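You operate a simulated robot arm through the tools that you are given. There is no shell and no other tool.

You run a simulated robot arm. Do the job below in one go: nothing can be reset, and whatever is moved stays where it is left.

JOB
Flatten the curled white print in the screw press.
Fine: board drawn well out, print on its block, board pushed in, handle wound down to its stop, then right up again; leave the other curled print.

It is judged by the outcome, as a careful person would: the job done as asked, and still so three seconds after it is handed in. It fails if anything else is knocked over, pushed out of place, dropped, spilled or broken.

ROBOT AND FRAMES
A 7-joint arm with a two-finger parallel gripper, fixed in place. Base frame: the origin is on the floor under the middle of its stand, x ahead of it, y to its left, z up. Units: mm, rad, N and s.
With the tool pointing down near the work surface it reaches from about 240 to 920 mm from the base axis. Its first joint turns from -2.304 to 2.304 rad. Payload 3.91 kg.
Tool frame: the origin (TCP) lies between the finger pads and is the grasp point; the fingertips stand 30 mm ahead of it; z points along the fingers, y is the line along which they close. Largest opening 110 mm; finger width 20, thickness 10; the body of the gripper, 48 by 112 mm, starts 55 mm behind the TCP.
Orientation is that of the tool frame in the base frame, as a unit quaternion [x, y, z, w]. With the fingers straight down and closing along the base's y, the tool's x points along the base's -x, its y along +y and its z along -z.

CONTROLS
- The arm moves only by the tool step_arm. Its argument "steps" is a list of rows, each a list of 3 entries, a list of its own where there are three numbers: the shift along the base's x, y, z in units of 25 mm (1.0 is 25 mm), then the turn, a rotation vector about the base's x, y, z in units of 8 degrees (1.0 is 8 degrees), then the closure, from 0 (fully open) to 1 (shut). In form: [[[tx, ty, tz], [ax, ay, az], claw], ...]. A call has 1 to 20 rows; each row shifts and turns the commanded pose from where the row before left it. A call with a number of a shift or a turn outside -1 to 1 is refused whole. A row lasts 0.2 s, in which the tool goes at most 50 mm and 0.15 rad; a call with a longer step from one row to the next is refused whole, and so is a gripper value outside its range. Where a pose cannot be reached the arm comes as near as it can. A force on the tool above 90 N (or 10 N above the force at the start of the call, whichever is more), or a blocked arm, ends the call early, and 0.2 s more pass. The fingers move at their own pace (about 108 mm/s each) and stop on an object; they squeeze with about 25 N. The grip force told is the motor's: it shows also when the fingers shut on nothing. Time passes only in rows, and 0.2 s behind the last, so rows that do not move let the fingers close. The reply holds the time, the measured pose of the TCP, the force on the tool along the base axes, the opening and the grip force, in the units named above and with some noise, with the torque about the TCP (base axes, N m) and any sound that the robot's microphone picked up, and new pictures: "views" is both (left out), scene, wrist or none.
- Cameras (640 x 400 px; columns grow to the right, rows downward): "scene" is fixed at [218.6, -649.5, 1420.4]; the picture's right is [0.98, -0.22, 0.00], its down [-0.05, -0.21, -0.98] and it looks along [0.22, 0.95, -0.22] (base axes); focal length 347 px, centre (320, 200). "wrist" rides on the gripper at [72, 17, -103] in the tool frame; the picture's right is [-0.23, 0.97, 0.00], its down [-0.76, -0.18, -0.62] and it looks along [-0.61, -0.14, 0.78] (tool axes); focal length 222 px, centre (320, 200). There is no depth. A picture from a camera that has moved, and an enlarged one, comes with that camera's place and axes in the base frame and with its lens.
- enlarge(camera, box): a new picture of the part [left, top, right, bottom] of that camera's present view, enlarged. No time passes.
- job_done(): hands the job in; it is judged then, once.

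Nothing tells you positions but the pictures and the camera data. Unless the task says otherwise, let go and move clear before handing in.

The tools are called after ">>>" as a command line: name --argument value ..., lists and objects as JSON in quotes. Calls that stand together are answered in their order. step_arm: Moves the arm, as the interface text tells. Its arguments: {"type":"object","properties":{"steps":{"type":"array"},"views":{"type":"string","enum":["both","scene","wrist","none"]}},"required":["steps"]} The other tools are called the same way: enlarge (camera, box) takes an enlarged picture of a part of a camera's view; job_done () hands the job in.

At the start:

```text
time: 0.0
tcp_pos: [222.7, 524.2, 1264.9]
tcp_rot: [0.001, 1.0, 0.0, 0.0]
contact_force: [0.4, -0.2, 0.3]
moment: [-0.04, 0.0, 0.02]
grip_width: 109.9
grip_force: 0.1
```

scene: 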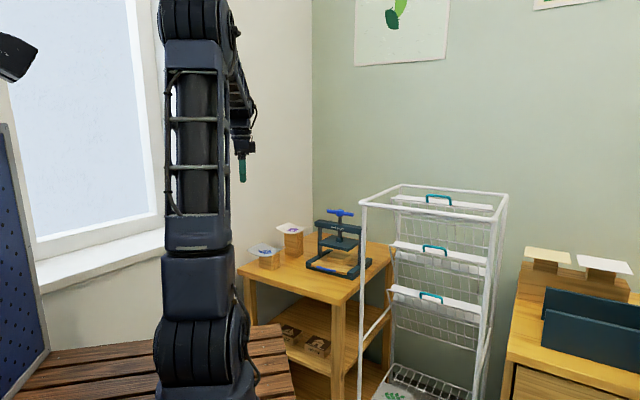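
wrist: 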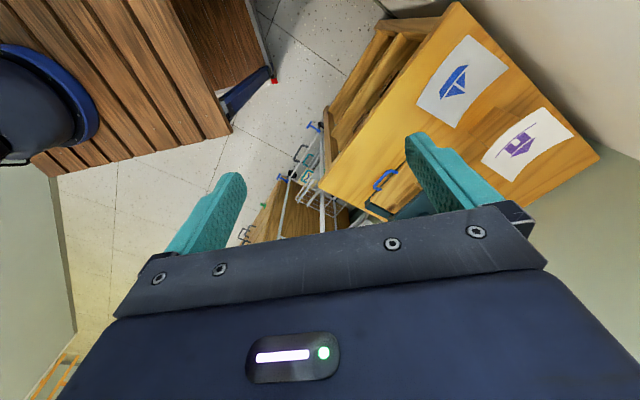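

I see a small table with a blue screw press and two curled prints on wooden blocks, and a second cabinet at right with two more sheets. I'll enlarge the views to work out which print is the white one and where things are.

>>> enlarge --camera "scene" --box '[230, 190, 400, 300]'

>>> enlarge --camera "scene" --box '[500, 230, 640, 330]'

>>> enlarge --camera "wrist" --box '[280, 0, 620, 230]'

```text
3.64 times, centred on (315, 245) of scene
camera zoom: at [218.6, -649.5, 1420.4], right [0.98, -0.22, 0.0], down [-0.05, -0.21, -0.98], along [0.22, 0.95, -0.22], focal length 1262 px, centre (338, 36)
```

zoom: 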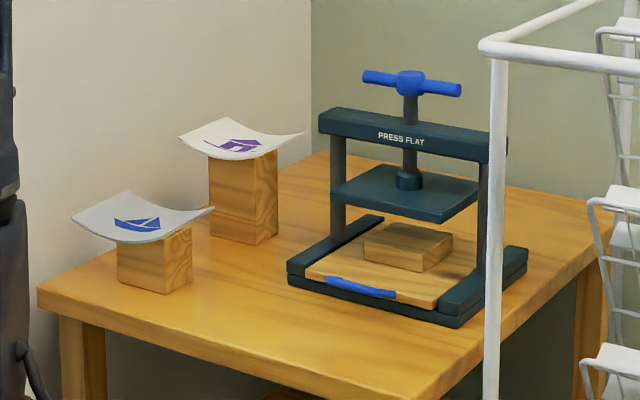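

```text
4.00 times, centred on (570, 280) of scene
camera zoom: at [218.6, -649.5, 1420.4], right [0.98, -0.22, 0.0], down [-0.05, -0.21, -0.98], along [0.22, 0.95, -0.22], focal length 1388 px, centre (-680, -120)
```

zoom: 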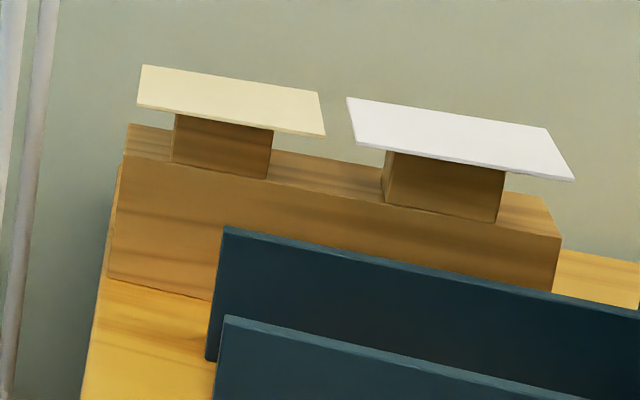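

```text
1.74 times, centred on (450, 115) of wrist
camera zoom: at [150.5, 541.8, 1367.4], right [0.23, 0.97, 0.0], down [0.76, -0.18, 0.62], along [0.61, -0.14, -0.78], focal length 386 px, centre (94, 348)
```

zoom: 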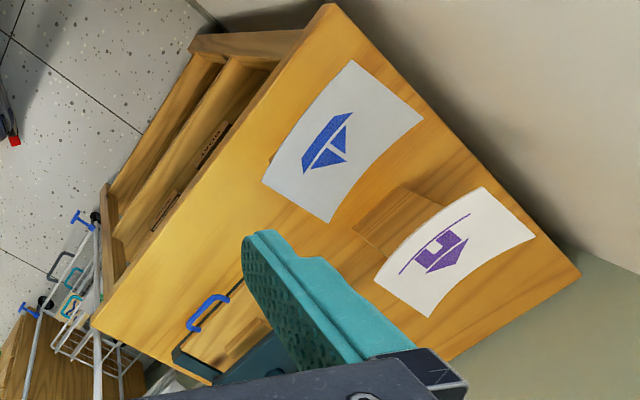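

The white curled print (purple house) sits on the taller block near (455, 917, 920). The grey one on the short block, near (313, 811), has to stay put, and the press is near (617, 700) turned about 45° with its board handle facing me. I'll turn the wrist 45° and come closer for a better look.

>>> step_arm --steps '[[[0.6, 0.0, -0.6], [0, 0, 0.8], 0], [[0.6, 0.0, -0.6], [0, 0, 0.8], 0], [[0.6, 0.0, -0.6], [0, 0, 0.8], 0], [[0.6, 0.0, -0.6], [0, 0, 0.8], 0], [[0.6, 0.0, -0.6], [0, 0, 0.8], 0], [[0.6, 0.0, -0.6], [0, 0, 0.8], 0], [[0.6, 0.0, -0.6], [0, 0, 0.825], 0], [[0, 0, 0], [0, 0, 0], 0]]'

```text
time: 1.8
tcp_pos: [328.7, 525.9, 1158.3]
tcp_rot: [-0.384, 0.924, 0.0, 0.0]
contact_force: [0.1, 0.0, -0.2]
moment: [-0.02, 0.02, 0.0]
grip_width: 110.0
grip_force: 0.1
camera wrist: at [265.6, 486.4, 1261.5], right [-0.53, 0.85, 0.0], down [0.66, 0.41, 0.62], along [0.53, 0.33, -0.78], focal length 222 px, centre (320, 200)
```

scene: 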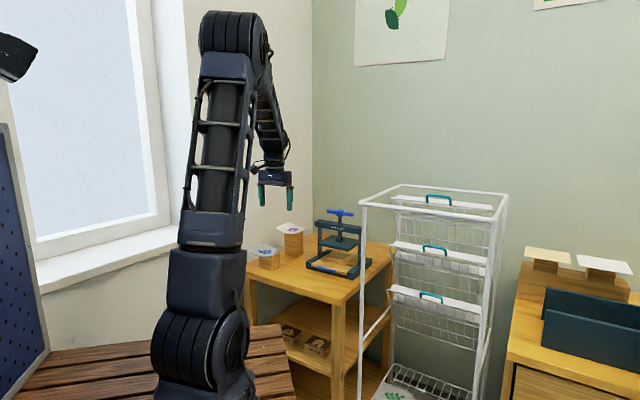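
wrist: 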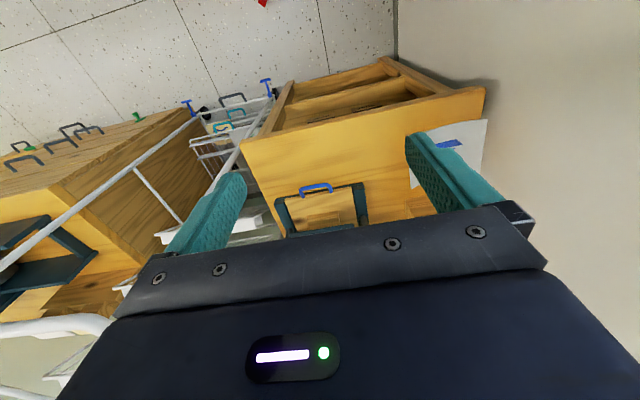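

The press's board handle (a blue loop) is now in view. I'll enlarge it from both cameras.

>>> enlarge --camera "wrist" --box '[220, 110, 420, 240]'

>>> enlarge --camera "scene" --box '[290, 200, 400, 290]'

>>> enlarge --camera "scene" --box '[235, 210, 335, 280]'

```text
3.08 times, centred on (320, 175) of wrist
camera zoom: at [265.6, 486.4, 1261.5], right [-0.53, 0.85, 0.0], down [0.66, 0.41, 0.62], along [0.53, 0.33, -0.78], focal length 684 px, centre (320, 277)
```

zoom: 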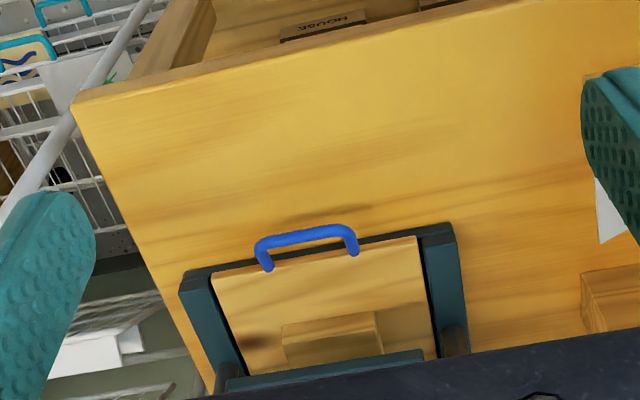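

```text
4.44 times, centred on (345, 245) of scene
camera zoom: at [218.6, -649.5, 1420.4], right [0.98, -0.22, 0.0], down [-0.05, -0.21, -0.98], along [0.22, 0.95, -0.22], focal length 1542 px, centre (209, 0)
```

zoom: 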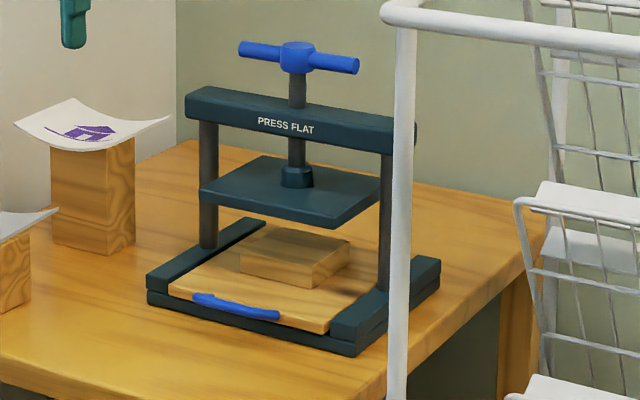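

```text
5.71 times, centred on (285, 245) of scene
camera zoom: at [218.6, -649.5, 1420.4], right [0.98, -0.22, 0.0], down [-0.05, -0.21, -0.98], along [0.22, 0.95, -0.22], focal length 1982 px, centre (520, -57)
```

zoom: 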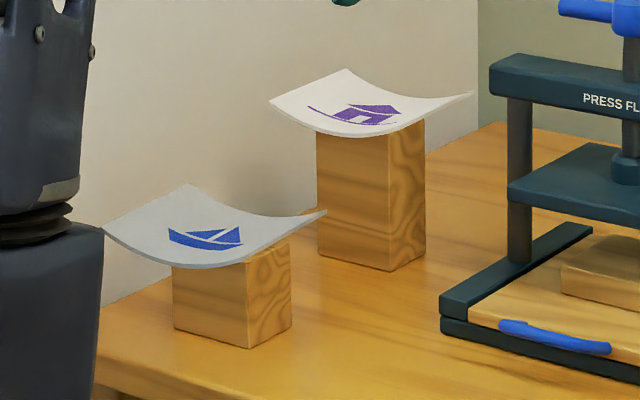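

The board handle is a blue U-loop projecting outwards from the board front at about (540, 645, 820). I'll turn the gripper so its closing axis lies along the pull direction and look at the loop from closer.

>>> step_arm --steps '[[[0.57, 0.245, -0.66], [0, 0, -0.9375], 0], [[0.57, 0.245, -0.66], [0, 0, -0.9375], 0], [[0.57, 0.245, -0.66], [0, 0, -0.9375], 0], [[0.57, 0.245, -0.66], [0, 0, -0.9375], 0], [[0.57, 0.245, -0.66], [0, 0, -0.9375], 0], [[0.57, 0.245, -0.66], [0, 0, -0.9375], 0], [[0.57, 0.245, -0.66], [0, 0, -0.9375], 0], [[0.57, 0.245, -0.66], [0, 0, -0.9375], 0], [[0.57, 0.245, -0.66], [0, 0, -0.9375], 0], [[0.57, 0.245, -0.66], [0, 0, -0.9375], 0], [[0.57, 0.245, -0.66], [0, 0, -0.9375], 0], [[0.57, 0.245, -0.66], [0, 0, -0.9375], 0], [[0, 0, 0], [0, 0, 0], 0]]'

```text
time: 4.6
tcp_pos: [498.6, 596.4, 959.9]
tcp_rot: [0.383, 0.924, 0.0, 0.001]
contact_force: [0.4, 0.7, -0.4]
moment: [0.01, -0.01, 0.02]
grip_width: 109.8
grip_force: 0.1
camera wrist: at [459.7, 661.1, 1063.5], right [0.85, 0.53, 0.0], down [0.41, -0.67, 0.62], along [0.33, -0.53, -0.78], focal length 222 px, centre (320, 200)
```

scene: 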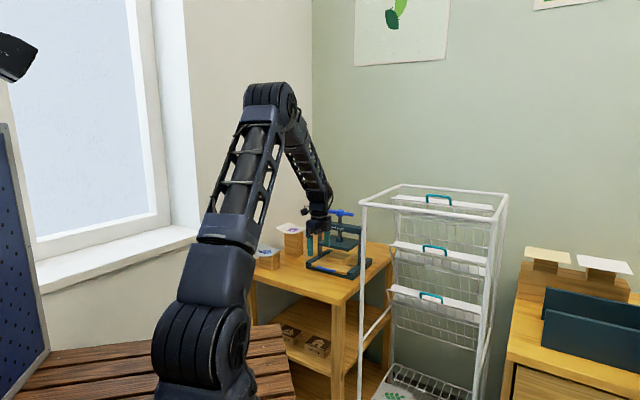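
wrist: 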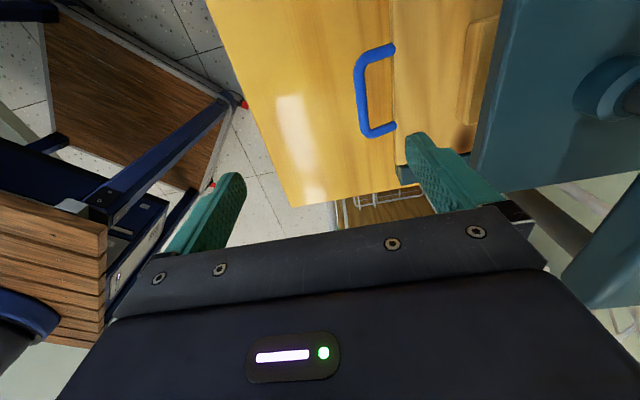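

The loop is clear now. I'll enlarge it to measure it.

>>> enlarge --camera "wrist" --box '[310, 20, 510, 200]'

>>> enlarge --camera "scene" --box '[290, 200, 400, 290]'

```text
2.22 times, centred on (410, 110) of wrist
camera zoom: at [459.7, 661.1, 1063.5], right [0.85, 0.53, 0.0], down [0.41, -0.67, 0.62], along [0.33, -0.53, -0.78], focal length 494 px, centre (120, 400)
```

zoom: 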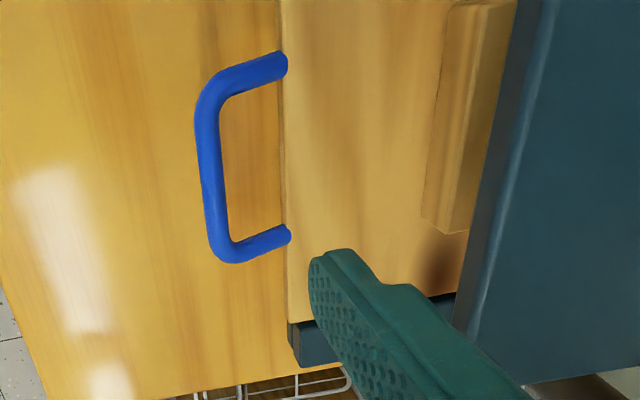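

```text
4.44 times, centred on (345, 245) of scene
camera zoom: at [218.6, -649.5, 1420.4], right [0.98, -0.22, 0.0], down [-0.05, -0.21, -0.98], along [0.22, 0.95, -0.22], focal length 1542 px, centre (209, 0)
```

zoom: 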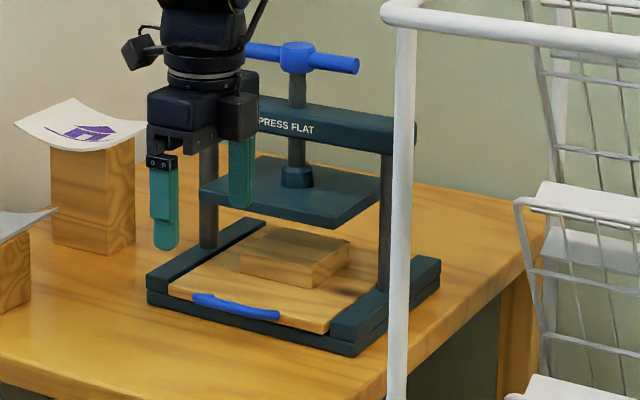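

The loop bar measures to be about 31 mm in front of the board, centred near (526, 634, 833). I'll narrow the fingers to about 24 mm, hover just above the bar and check alignment.

>>> step_arm --steps '[[[0.276, 0.379, -0.8], [0, 0, 0], 0.78], [[0.276, 0.379, -0.8], [0, 0, 0], 0.78], [[0.276, 0.379, -0.8], [0, 0, 0], 0.78], [[0.276, 0.379, -0.8], [0, 0, 0], 0.78], [[0, 0, 0], [0, 0, 0], 0.78]]'

>>> enlarge --camera "wrist" --box '[220, 60, 420, 220]'

>>> enlarge --camera "scene" --box '[290, 200, 400, 290]'

```text
time: 5.8
tcp_pos: [526.7, 635.6, 881.1]
tcp_rot: [0.383, 0.924, 0.001, 0.0]
contact_force: [-0.5, -0.1, -0.5]
moment: [0.0, 0.02, -0.02]
grip_width: 23.8
grip_force: 0.0
camera wrist: at [487.9, 698.7, 983.6], right [0.85, 0.53, 0.0], down [0.41, -0.66, 0.62], along [0.33, -0.53, -0.78], focal length 222 px, centre (320, 200)
```

scene: 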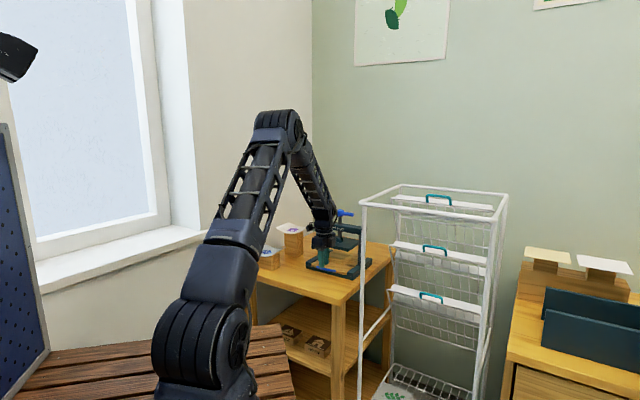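
wrist: 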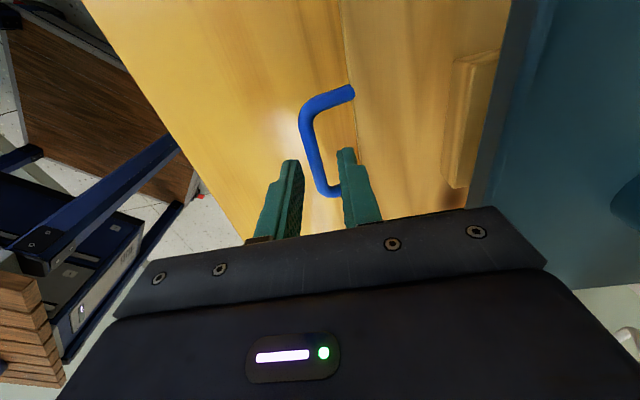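

```text
2.50 times, centred on (320, 140) of wrist
camera zoom: at [487.9, 698.7, 983.6], right [0.85, 0.53, 0.0], down [0.41, -0.66, 0.62], along [0.33, -0.53, -0.78], focal length 555 px, centre (320, 350)
```

zoom: 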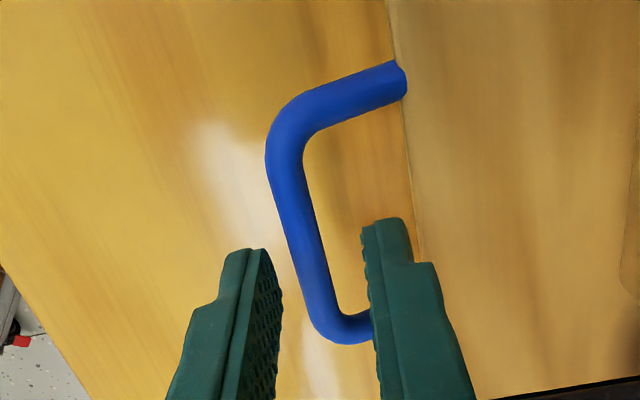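

```text
4.44 times, centred on (345, 245) of scene
camera zoom: at [218.6, -649.5, 1420.4], right [0.98, -0.22, 0.0], down [-0.05, -0.21, -0.98], along [0.22, 0.95, -0.22], focal length 1542 px, centre (209, 0)
```

zoom: 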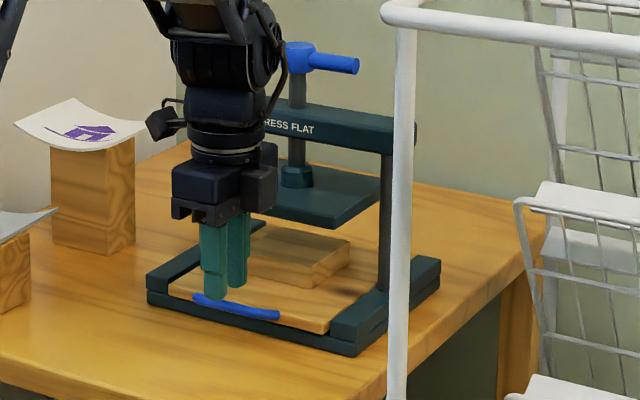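

The fingers straddle the bar with the inner one between bar and board. I'll go straight down about 38 mm and close on the bar.

>>> step_arm --steps '[[[-0.02, -0.02, -0.5], [0, 0, 0], 0.78], [[-0.02, -0.02, -0.5], [0, 0, 0], 0.78], [[0, 0, -0.5], [0, 0, 0], 0.78], [[0, 0, 0], [0, 0, 0], 0.9], [[0, 0, 0], [0, 0, 0], 1], [[0, 0, 0], [0, 0, 0], 1]]'

>>> enlarge --camera "wrist" --box '[220, 60, 420, 220]'

>>> enlarge --camera "scene" --box '[290, 200, 400, 290]'

```text
time: 7.2
tcp_pos: [524.6, 632.5, 843.2]
tcp_rot: [0.382, 0.924, -0.001, -0.001]
contact_force: [-26.1, -30.7, 3.7]
moment: [-0.15, 0.11, -0.93]
grip_width: 9.7
grip_force: 45.5
camera wrist: at [485.4, 697.2, 946.3], right [0.85, 0.53, 0.0], down [0.41, -0.66, 0.62], along [0.33, -0.53, -0.78], focal length 222 px, centre (320, 200)
```

scene: 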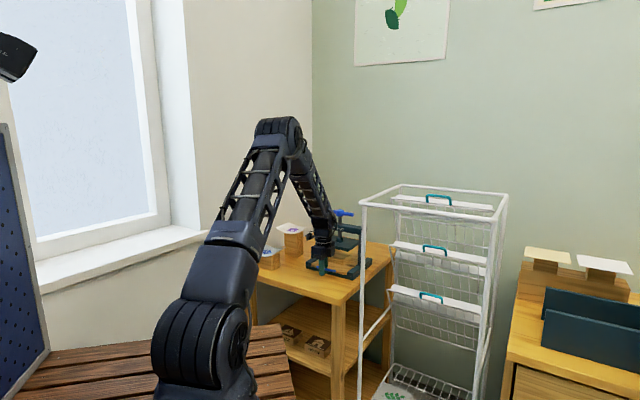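
wrist: 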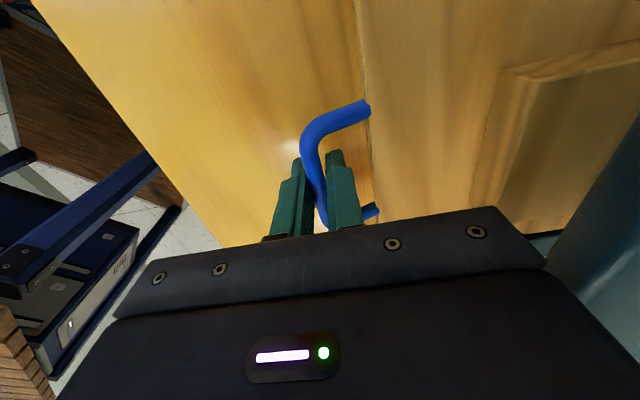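

```text
2.50 times, centred on (320, 140) of wrist
camera zoom: at [485.4, 697.2, 946.3], right [0.85, 0.53, 0.0], down [0.41, -0.66, 0.62], along [0.33, -0.53, -0.78], focal length 555 px, centre (320, 350)
```

zoom: 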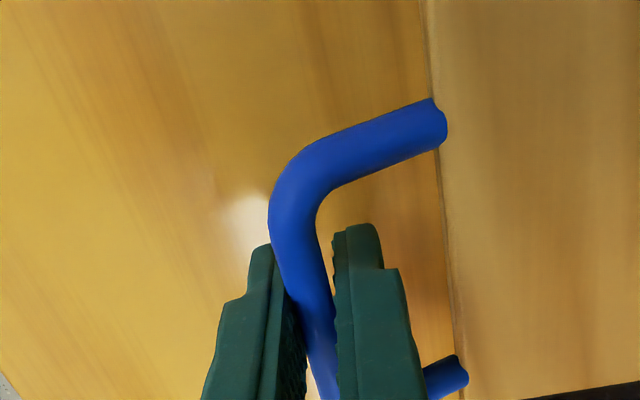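

```text
4.44 times, centred on (345, 245) of scene
camera zoom: at [218.6, -649.5, 1420.4], right [0.98, -0.22, 0.0], down [-0.05, -0.21, -0.98], along [0.22, 0.95, -0.22], focal length 1542 px, centre (209, 0)
```

zoom: 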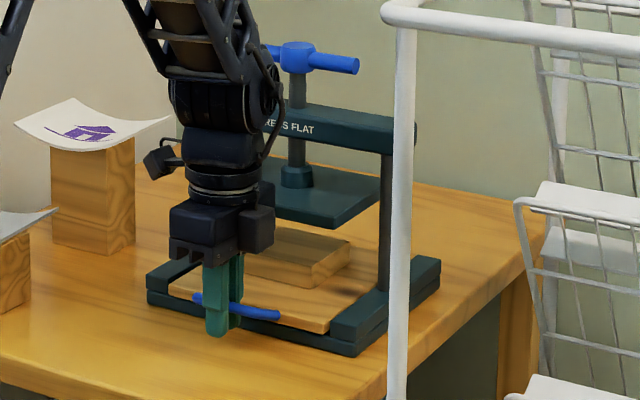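

The bar is gripped (9.7 mm, firm). Now I'll draw the board straight out along (-0.7, -0.7).

>>> step_arm --steps '[[[-0.2, -0.2, 0], [0, 0, 0], 1], [[-0.3, -0.3, 0], [0, 0, 0], 1], [[-0.34, -0.34, 0], [0, 0, 0], 1], [[-0.34, -0.34, 0], [0, 0, 0], 1], [[-0.34, -0.34, 0], [0, 0, 0], 1], [[-0.34, -0.34, 0], [0, 0, 0], 1], [[-0.34, -0.34, 0], [0, 0, 0], 1], [[-0.34, -0.34, 0], [0, 0, 0], 1], [[0, 0, 0], [0, 0, 0], 1]]'

>>> enlarge --camera "scene" --box '[290, 200, 400, 290]'

```text
time: 9.2
tcp_pos: [461.9, 569.6, 843.1]
tcp_rot: [0.383, 0.924, 0.001, 0.0]
contact_force: [7.1, -8.5, -22.3]
moment: [-0.22, -0.21, -0.91]
grip_width: 9.5
grip_force: 45.0
camera wrist: at [422.4, 634.2, 946.4], right [0.85, 0.53, 0.0], down [0.41, -0.66, 0.62], along [0.33, -0.53, -0.78], focal length 222 px, centre (320, 200)
```

scene: 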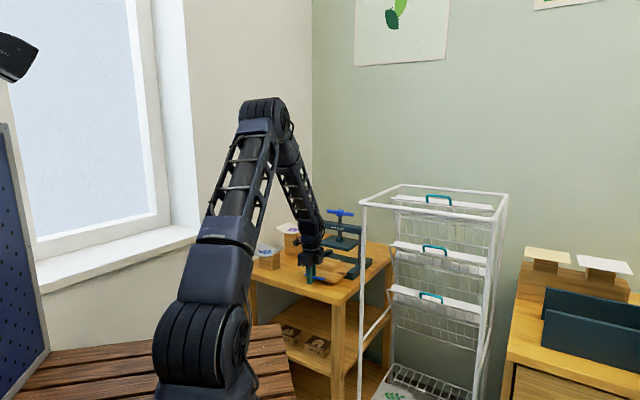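
wrist: 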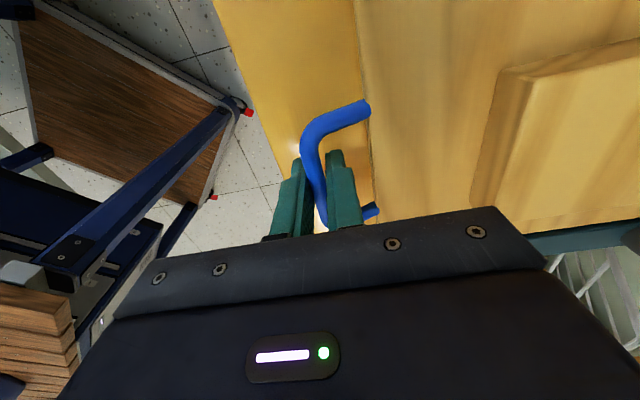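

```text
4.44 times, centred on (345, 245) of scene
camera zoom: at [218.6, -649.5, 1420.4], right [0.98, -0.22, 0.0], down [-0.05, -0.21, -0.98], along [0.22, 0.95, -0.22], focal length 1542 px, centre (209, 0)
```

zoom: 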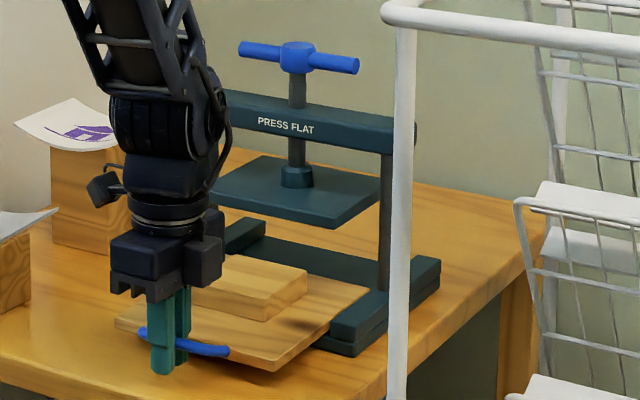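

The board is out by about 89 mm and sliding freely. I want the block clear of the plate for laying the print, so I'll draw it a bit further with care.

>>> step_arm --steps '[[[-0.2, -0.2, -0.02], [0, 0, 0], 1], [[-0.2, -0.2, -0.02], [0, 0, 0], 1], [[-0.2, -0.2, 0], [0, 0, 0], 1], [[-0.2, -0.2, 0], [0, 0, 0], 1], [[0, 0, 0], [0, 0, 0], 1]]'

>>> enlarge --camera "scene" --box '[290, 200, 400, 290]'

```text
time: 10.4
tcp_pos: [441.5, 550.2, 843.3]
tcp_rot: [0.384, 0.923, -0.001, 0.0]
contact_force: [18.8, -18.4, 0.0]
moment: [-0.31, -0.26, -0.91]
grip_width: 9.8
grip_force: 44.7
camera wrist: at [402.8, 614.6, 946.5], right [0.85, 0.53, 0.0], down [0.41, -0.67, 0.62], along [0.33, -0.53, -0.78], focal length 222 px, centre (320, 200)
```

scene: 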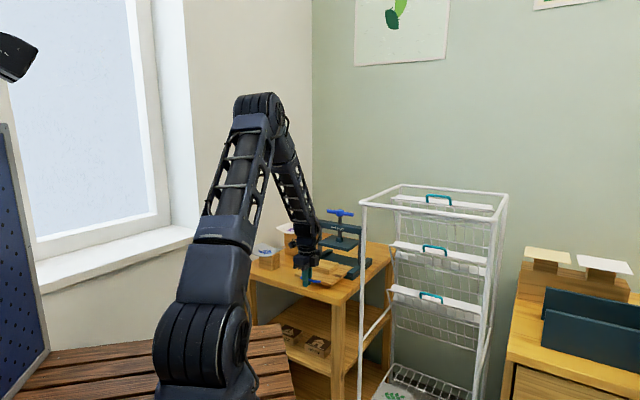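
wrist: 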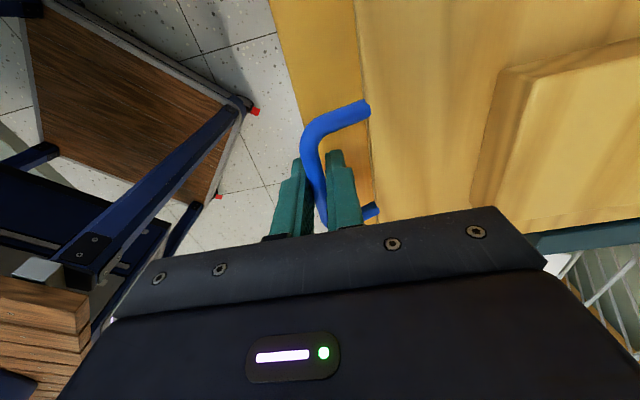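

```text
4.44 times, centred on (345, 245) of scene
camera zoom: at [218.6, -649.5, 1420.4], right [0.98, -0.22, 0.0], down [-0.05, -0.21, -0.98], along [0.22, 0.95, -0.22], focal length 1542 px, centre (209, 0)
```

zoom: 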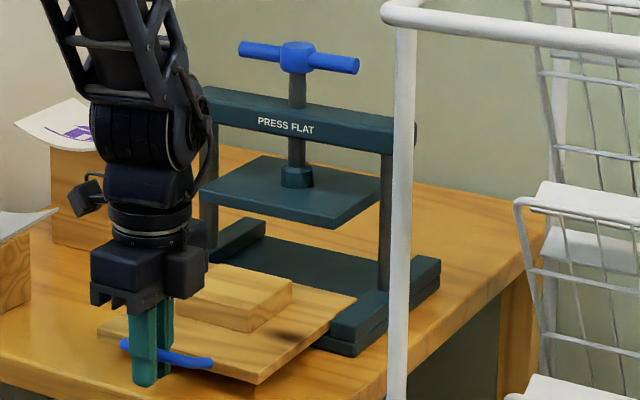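

The board is out 117 mm and self-supporting (no vertical load on the tool). There is a slight sideways force, so I'll ease that and draw another ~18 mm for clearance.

>>> step_arm --steps '[[[0.04, -0.04, 0], [0, 0, 0], 1], [[-0.11, -0.15, 0], [0, 0, 0], 1], [[-0.12, -0.14, 0], [0, 0, 0], 1], [[-0.12, -0.14, 0], [0, 0, 0], 1], [[-0.12, -0.14, 0], [0, 0, 0], 1], [[0, 0, 0], [0, 0, 0], 1]]' --views "scene"

>>> enlarge --camera "scene" --box '[290, 200, 400, 290]'

```text
time: 11.8
tcp_pos: [428.1, 538.2, 841.9]
tcp_rot: [0.381, 0.925, 0.001, 0.0]
contact_force: [-20.3, 18.3, 11.7]
moment: [0.28, 0.2, -0.88]
grip_width: 9.8
grip_force: 45.5
```

scene: 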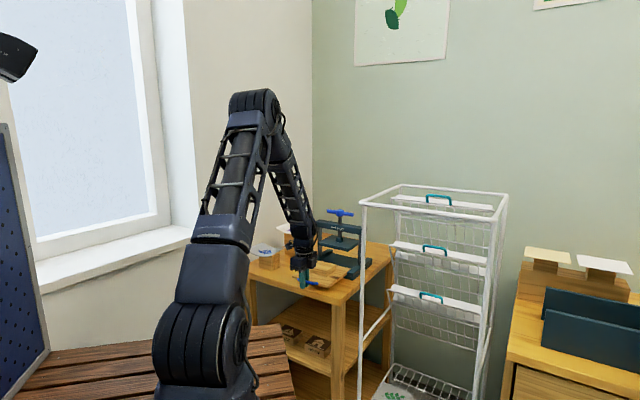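

```text
4.44 times, centred on (345, 245) of scene
camera zoom: at [218.6, -649.5, 1420.4], right [0.98, -0.22, 0.0], down [-0.05, -0.21, -0.98], along [0.22, 0.95, -0.22], focal length 1542 px, centre (209, 0)
```

zoom: 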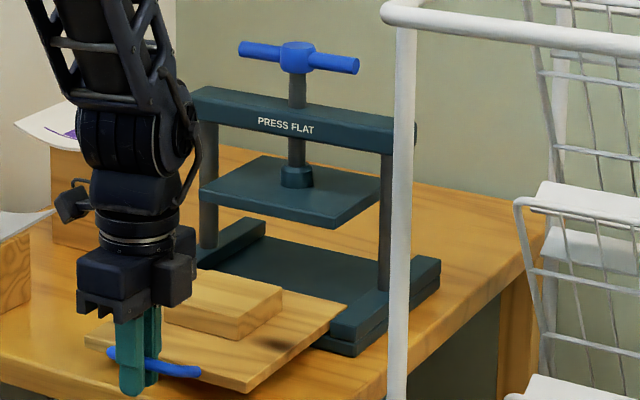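

The board is well out (~135 mm). I'll open the fingers gently within the loop, rise clear, and check that the board stays.

>>> step_arm --steps '[[[-0.02, 0.02, 0], [0, 0, 0], 0.95], [[0, 0, 0], [0, 0, 0], 0.85], [[0, 0, 0], [0, 0, 0], 0.78], [[0, 0, 0.5], [0, 0, 0], 0.78], [[0, 0, 1], [0, 0, 0], 0.78], [[0, 0, 1], [0, 0, 0], 0.78], [[0, 0, 1], [0, 0, 0], 0.78], [[0, 0, 1], [0, 0, 0], 0.78], [[-0.2, -0.2, 1], [0, 0, 0], 0.5], [[0, 0, 0], [0, 0, 0], 0.3]]'

>>> enlarge --camera "scene" --box '[230, 190, 400, 300]'

```text
time: 14.0
tcp_pos: [425.3, 532.4, 980.1]
tcp_rot: [0.384, 0.924, 0.0, 0.001]
contact_force: [-0.2, -0.3, 0.5]
moment: [-0.04, 0.0, -0.01]
grip_width: 77.1
grip_force: 0.1
camera wrist: at [385.8, 595.9, 1082.5], right [0.85, 0.53, 0.0], down [0.41, -0.66, 0.62], along [0.33, -0.53, -0.78], focal length 222 px, centre (320, 200)
```

scene: 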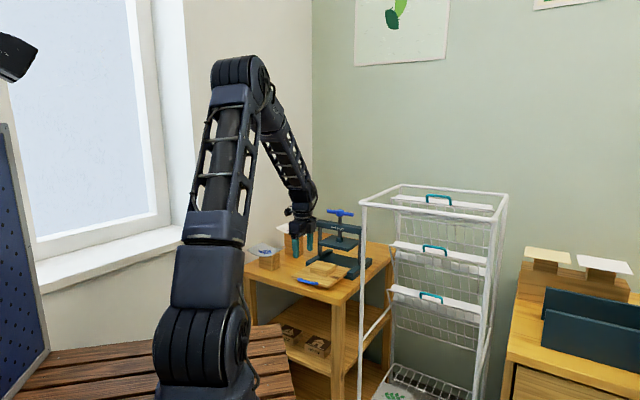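
wrist: 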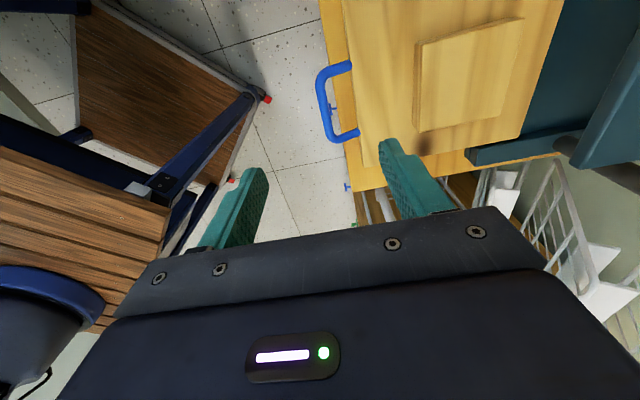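

```text
3.64 times, centred on (315, 245) of scene
camera zoom: at [218.6, -649.5, 1420.4], right [0.98, -0.22, 0.0], down [-0.05, -0.21, -0.98], along [0.22, 0.95, -0.22], focal length 1262 px, centre (338, 36)
```

zoom: 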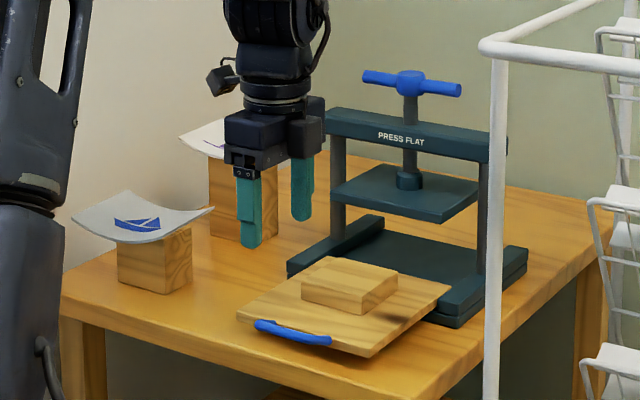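

The board stayed out with the block exposed. Next I'll turn the tool towards +y and pitch it nearly level, fingers closing roughly vertically, to see the white print from its near edge; I stay clear of the grey print.

>>> step_arm --steps '[[[0.03, 0.45, 0.47], [0, 0, 0.9375], 0.3], [[0.03, 0.45, 0.47], [0, 0, 0.9375], 0.3], [[0.03, 0.45, 0.47], [0, 0, 0.9375], 0.3], [[0.03, 0.45, 0.47], [0, 0, 0.9375], 0.3], [[0.03, 0.45, 0.47], [0, 0, 0.9375], 0.3], [[0.03, 0.45, 0.47], [0, 0, 0.9375], 0.3], [[0.05, 0.3, 0], [0.925, 0, 0], 0.3], [[0.05, 0.3, 0], [0.925, 0, 0], 0.3], [[0.05, 0.3, 0], [0.925, 0, 0], 0.3], [[0.05, 0.3, 0], [0.925, 0, 0], 0.3], [[0.05, 0.3, 0], [0.925, 0, 0], 0.3], [[0, 0, 0], [0, 0, 0], 0.3]]'

```text
time: 16.6
tcp_pos: [435.1, 636.1, 1050.3]
tcp_rot: [0.0, 0.948, 0.319, 0.0]
contact_force: [-0.1, -0.7, 0.2]
moment: [-0.01, -0.03, -0.02]
grip_width: 77.2
grip_force: 0.2
camera wrist: at [363.0, 588.1, 1143.8], right [0.23, 0.78, 0.59], down [0.76, -0.52, 0.39], along [0.61, 0.36, -0.71], focal length 222 px, centre (320, 200)
```

scene: 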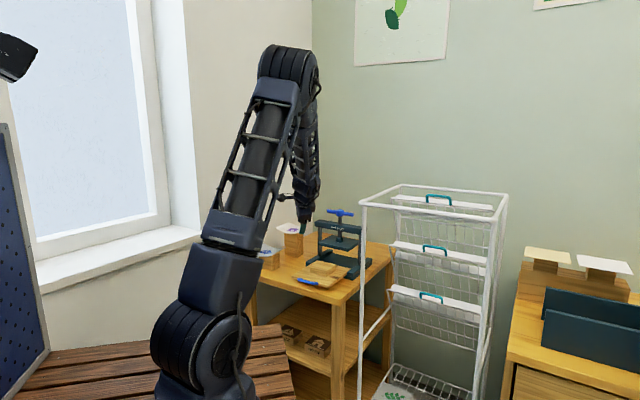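
wrist: 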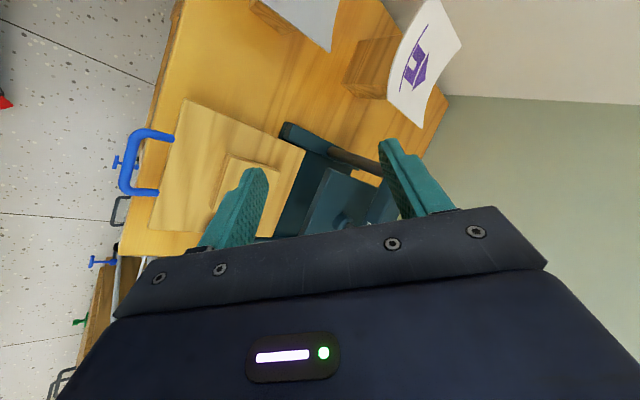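

Good, both the white print and the drawn-out block are in view. I'll enlarge both areas to measure.

>>> enlarge --camera "wrist" --box '[240, 0, 480, 150]'

>>> enlarge --camera "wrist" --box '[100, 90, 400, 260]'

```text
2.67 times, centred on (360, 75) of wrist
camera zoom: at [363.0, 588.1, 1143.8], right [0.23, 0.78, 0.59], down [0.76, -0.52, 0.39], along [0.61, 0.36, -0.71], focal length 592 px, centre (213, 533)
```

zoom: 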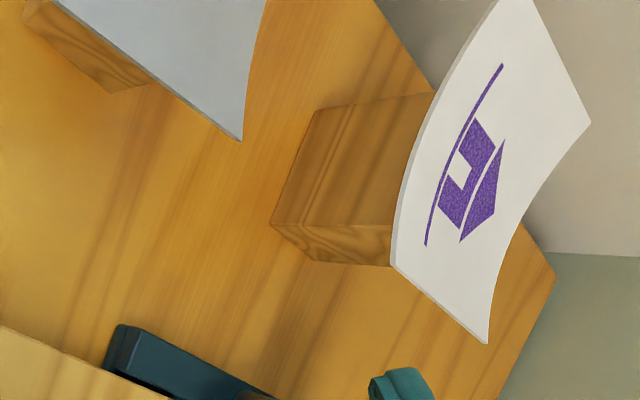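

```text
2.13 times, centred on (250, 175) of wrist
camera zoom: at [363.0, 588.1, 1143.8], right [0.23, 0.78, 0.59], down [0.76, -0.52, 0.39], along [0.61, 0.36, -0.71], focal length 474 px, centre (469, 253)
```

zoom: 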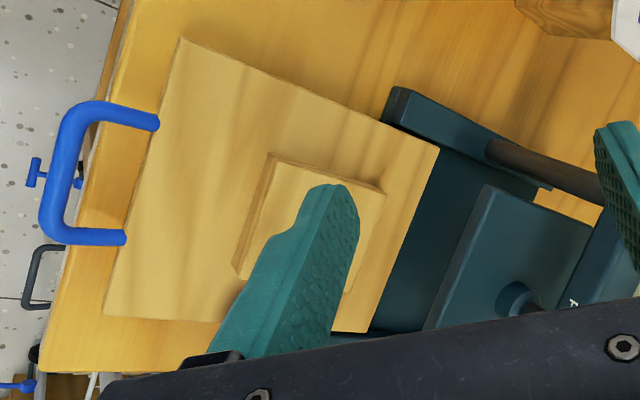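

The white print's near-right corner is at about (461, 833, 934), raised ~25°; the press block centre is near (e≈819 along the pull axis, c≈-72), i.e. about (528, 630, 842). I'll go to a standoff with the fingers aligned to that corner's slope.

>>> step_arm --steps '[[[0.13, 0.595, -0.46], [0.888, 0, 0], 0.6], [[0.13, 0.595, -0.46], [0.888, 0, 0], 0.6], [[0.13, 0.595, -0.46], [0.888, 0, 0], 0.6], [[0.13, 0.595, -0.46], [0.888, 0, 0], 0.6], [[0.13, 0.595, -0.46], [0.888, 0, 0], 0.6], [[0.13, 0.595, -0.46], [0, -0.664, 0.21], 0.6], [[0.13, 0.595, -0.46], [0, -0.664, 0.21], 0.6], [[0.13, 0.595, -0.46], [0, -0.664, 0.21], 0.6], [[0, 0, 0], [0, 0, 0], 0.6]]'

>>> enlarge --camera "wrist" --box '[200, 20, 440, 220]'

>>> enlarge --camera "scene" --box '[230, 190, 400, 300]'

```text
time: 18.6
tcp_pos: [459.7, 755.6, 959.5]
tcp_rot: [-0.118, 0.797, 0.585, 0.087]
contact_force: [-0.3, 0.4, 0.3]
moment: [0.01, 0.01, 0.03]
grip_width: 44.0
grip_force: 0.0
camera wrist: at [387.5, 656.4, 985.5], right [-0.06, 0.3, 0.95], down [0.78, -0.58, 0.23], along [0.62, 0.76, -0.2], focal length 222 px, centre (320, 200)
```

scene: 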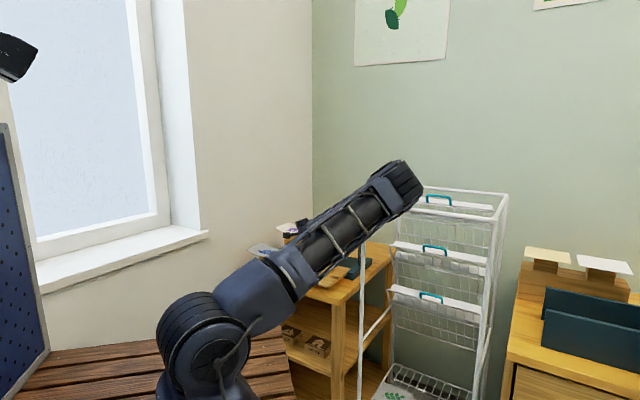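
wrist: 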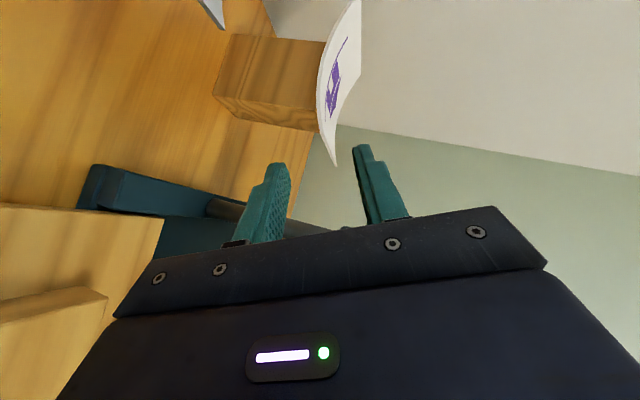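

```text
2.00 times, centred on (320, 120) of wrist
camera zoom: at [387.5, 656.4, 985.5], right [-0.06, 0.3, 0.95], down [0.78, -0.58, 0.23], along [0.62, 0.76, -0.2], focal length 444 px, centre (320, 360)
```

zoom: 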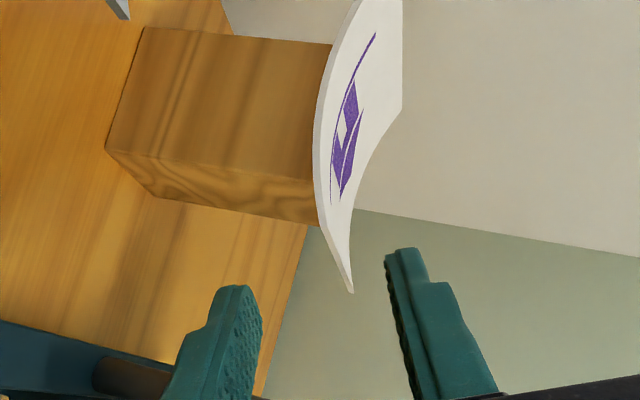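

```text
3.64 times, centred on (315, 245) of scene
camera zoom: at [218.6, -649.5, 1420.4], right [0.98, -0.22, 0.0], down [-0.05, -0.21, -0.98], along [0.22, 0.95, -0.22], focal length 1262 px, centre (338, 36)
```

zoom: 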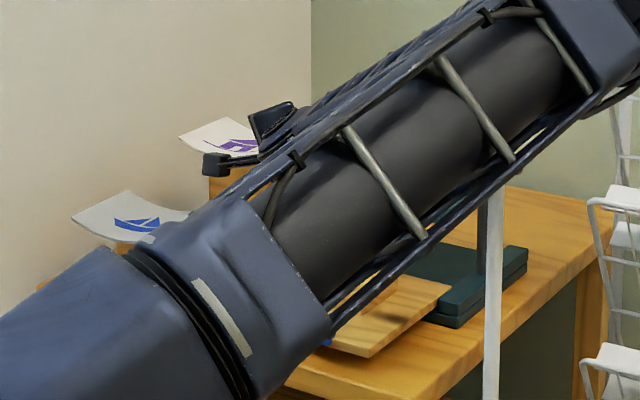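

The arm's elbow has swung toward the wire rack. Before going any further I'll check the clearance to the rack.

>>> enlarge --camera "scene" --box '[330, 140, 530, 270]'

>>> enlarge --camera "scene" --box '[140, 140, 460, 400]'

```text
3.08 times, centred on (430, 205) of scene
camera zoom: at [218.6, -649.5, 1420.4], right [0.98, -0.22, 0.0], down [-0.05, -0.21, -0.98], along [0.22, 0.95, -0.22], focal length 1068 px, centre (-18, 185)
```

zoom: 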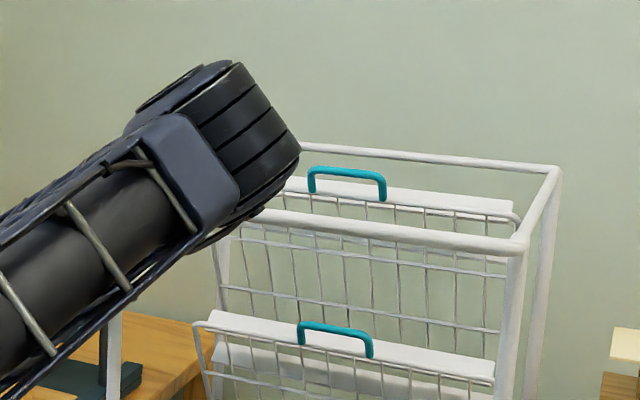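

```text
1.54 times, centred on (300, 270) of scene
camera zoom: at [218.6, -649.5, 1420.4], right [0.98, -0.22, 0.0], down [-0.05, -0.21, -0.98], along [0.22, 0.95, -0.22], focal length 534 px, centre (351, 92)
```

zoom: 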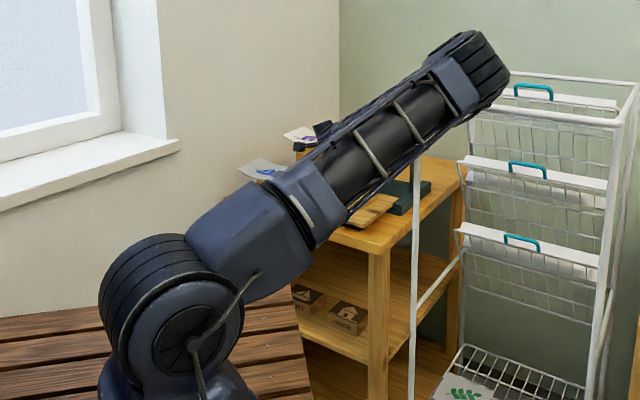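

I'll compare the rack's right post with the very first zoom to be sure it hasn't been touched.

>>> enlarge --camera "scene" --box '[500, 230, 640, 330]'

>>> enlarge --camera "scene" --box '[340, 180, 420, 230]'

```text
4.00 times, centred on (570, 280) of scene
camera zoom: at [218.6, -649.5, 1420.4], right [0.98, -0.22, 0.0], down [-0.05, -0.21, -0.98], along [0.22, 0.95, -0.22], focal length 1388 px, centre (-680, -120)
```

zoom: 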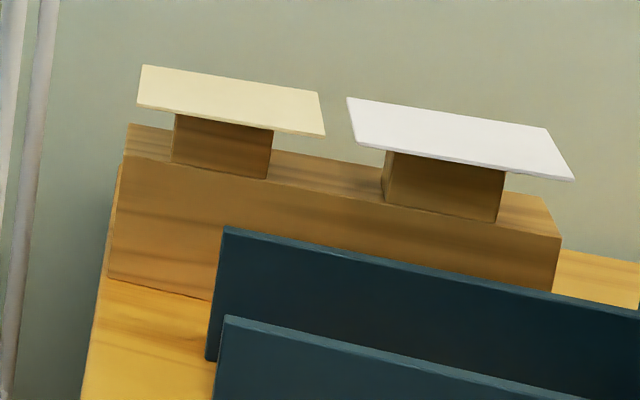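

```text
8.00 times, centred on (380, 205) of scene
camera zoom: at [218.6, -649.5, 1420.4], right [0.98, -0.22, 0.0], down [-0.05, -0.21, -0.98], along [0.22, 0.95, -0.22], focal length 2776 px, centre (-160, 160)
```

zoom: 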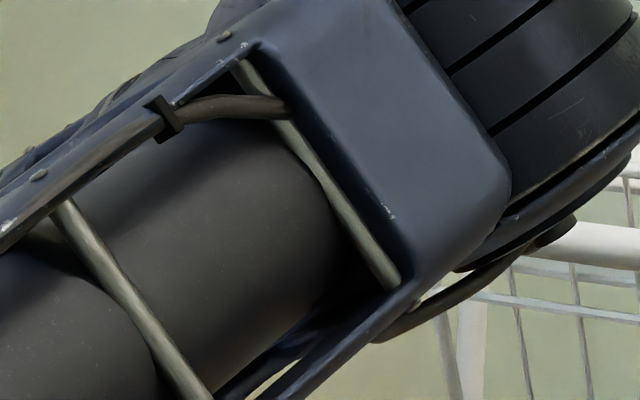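

The rack is untouched, but I don't like the forearm being so near it. I'll retrace my last move to bring the elbow back up and then pitch the tool in the arm's own vertical plane instead.

>>> step_arm --steps '[[[-0.13, -0.595, 0.46], [0, 0.664, -0.21], 0.6], [[-0.13, -0.595, 0.46], [0, 0.664, -0.21], 0.6], [[-0.13, -0.595, 0.46], [0, 0.664, -0.21], 0.6], [[-0.13, -0.595, 0.46], [-0.888, 0, 0], 0.6], [[-0.13, -0.595, 0.46], [-0.888, 0, 0], 0.6], [[-0.13, -0.595, 0.46], [-0.888, 0, 0], 0.6], [[-0.13, -0.595, 0.46], [-0.888, 0, 0], 0.6], [[-0.13, -0.595, 0.46], [-0.888, 0, 0], 0.6], [[0, 0, 0], [0, 0, 0], 0.6]]'

```text
time: 20.6
tcp_pos: [435.8, 635.5, 1052.7]
tcp_rot: [0.0, 0.948, 0.317, 0.0]
contact_force: [1.0, 0.6, -1.3]
moment: [-0.01, 0.01, 0.04]
grip_width: 44.0
grip_force: 0.0
camera wrist: at [363.3, 588.4, 1144.6], right [0.23, 0.78, 0.59], down [0.76, -0.52, 0.39], along [0.61, 0.36, -0.71], focal length 222 px, centre (320, 200)
```

scene: 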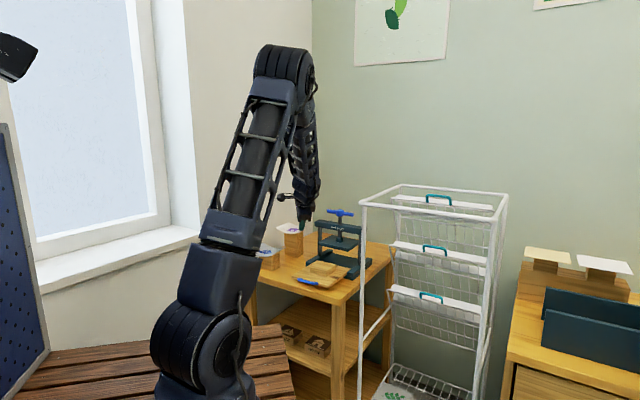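
wrist: 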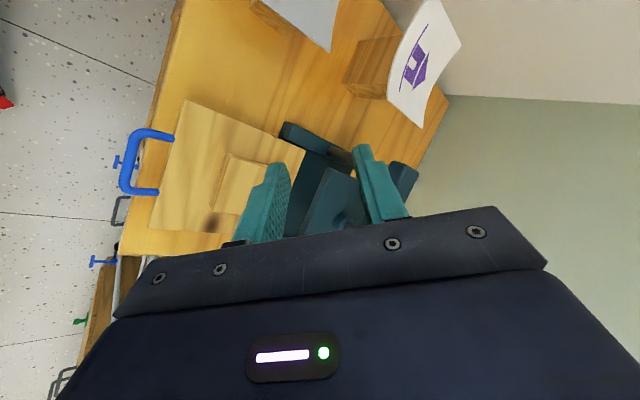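

The elbow is back up and the rack is untouched. I'll turn the tool into the arm's radial plane and pitch gradually, watching the elbow.

>>> step_arm --steps '[[[0, 0, 0], [0, 0, -0.85], 0.6], [[0, 0, 0], [0, 0, -0.85], 0.6], [[0, 0, 0], [0, 0, -0.85], 0.6], [[0, 0, 0], [0, 0, -0.85], 0.6], [[0, 0.2, -0.2], [0.8, -0.408, 0], 0.6], [[0, 0.2, -0.2], [0.8, -0.408, 0], 0.6], [[0, 0, 0], [0, 0, 0], 0.6]]' --views "scene"

```text
time: 22.2
tcp_pos: [434.4, 645.4, 1042.5]
tcp_rot: [0.212, 0.876, 0.421, 0.102]
contact_force: [-0.1, -0.8, -0.3]
moment: [0.02, -0.03, -0.01]
grip_width: 44.0
grip_force: 0.0
```

scene: 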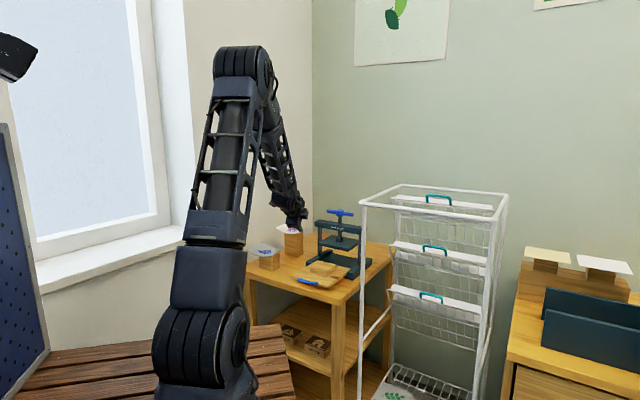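

The elbow stays up this way. I'll continue pitching in the same plane.

>>> step_arm --steps '[[[0, 0.1, -0.2], [0.8, -0.408, 0], 0.6], [[0, 0.1, -0.2], [0.8, -0.408, 0], 0.6], [[0, 0, 0], [0, 0, 0], 0.6]]' --views "scene"

```text
time: 23.0
tcp_pos: [435.6, 651.6, 1031.0]
tcp_rot: [0.197, 0.816, 0.528, 0.126]
contact_force: [-1.1, 0.4, -0.7]
moment: [-0.03, 0.0, 0.01]
grip_width: 44.1
grip_force: 0.0
```

scene: 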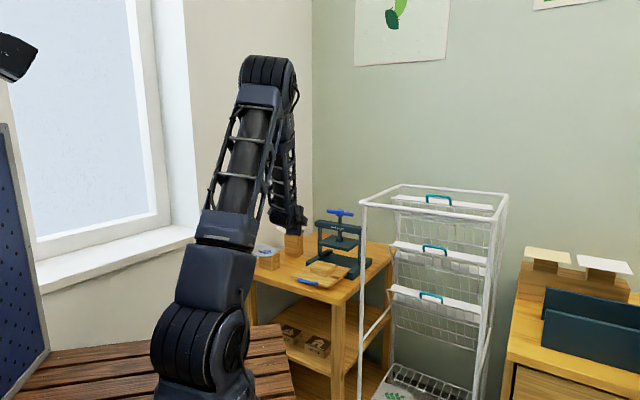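

Still fine. Now I'll translate to the standoff in front of the white print's near corner, keeping this orientation, and check the elbow again.

>>> step_arm --steps '[[[0.05, 0.72, -0.46], [0, 0, 0.25], 0.6], [[0.05, 0.72, -0.46], [0, 0, 0.25], 0.6], [[0.05, 0.72, -0.46], [0, 0, 0.25], 0.6], [[0.05, 0.72, -0.46], [0, 0, 0.25], 0.6], [[0.04, 0.72, -0.46], [0, 0, 0.25], 0.6], [[0.0, 0.72, -0.46], [0, 0, 0.25], 0.6], [[0, 0, 0], [0, 0, 0], 0.6]]'

```text
time: 24.6
tcp_pos: [441.4, 759.3, 960.9]
tcp_rot: [0.111, 0.832, 0.539, 0.071]
contact_force: [0.4, 0.2, 0.1]
moment: [-0.01, 0.01, 0.0]
grip_width: 44.0
grip_force: 0.1
camera wrist: at [349.2, 695.1, 1018.8], right [0.33, 0.33, 0.89], down [0.57, -0.82, 0.09], along [0.76, 0.47, -0.45], focal length 222 px, centre (320, 200)
```

scene: 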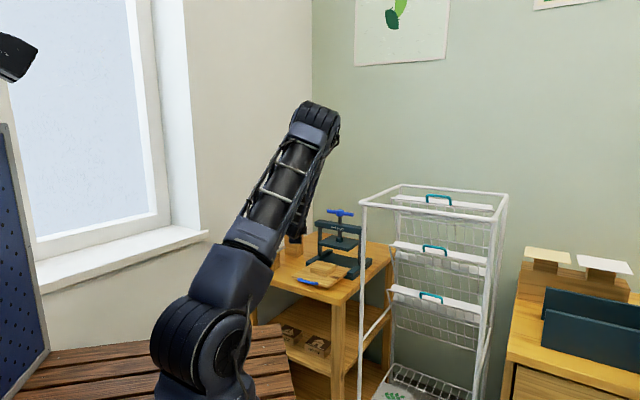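
wrist: 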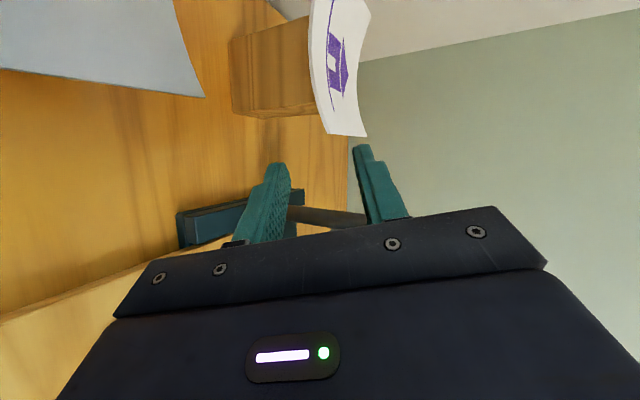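

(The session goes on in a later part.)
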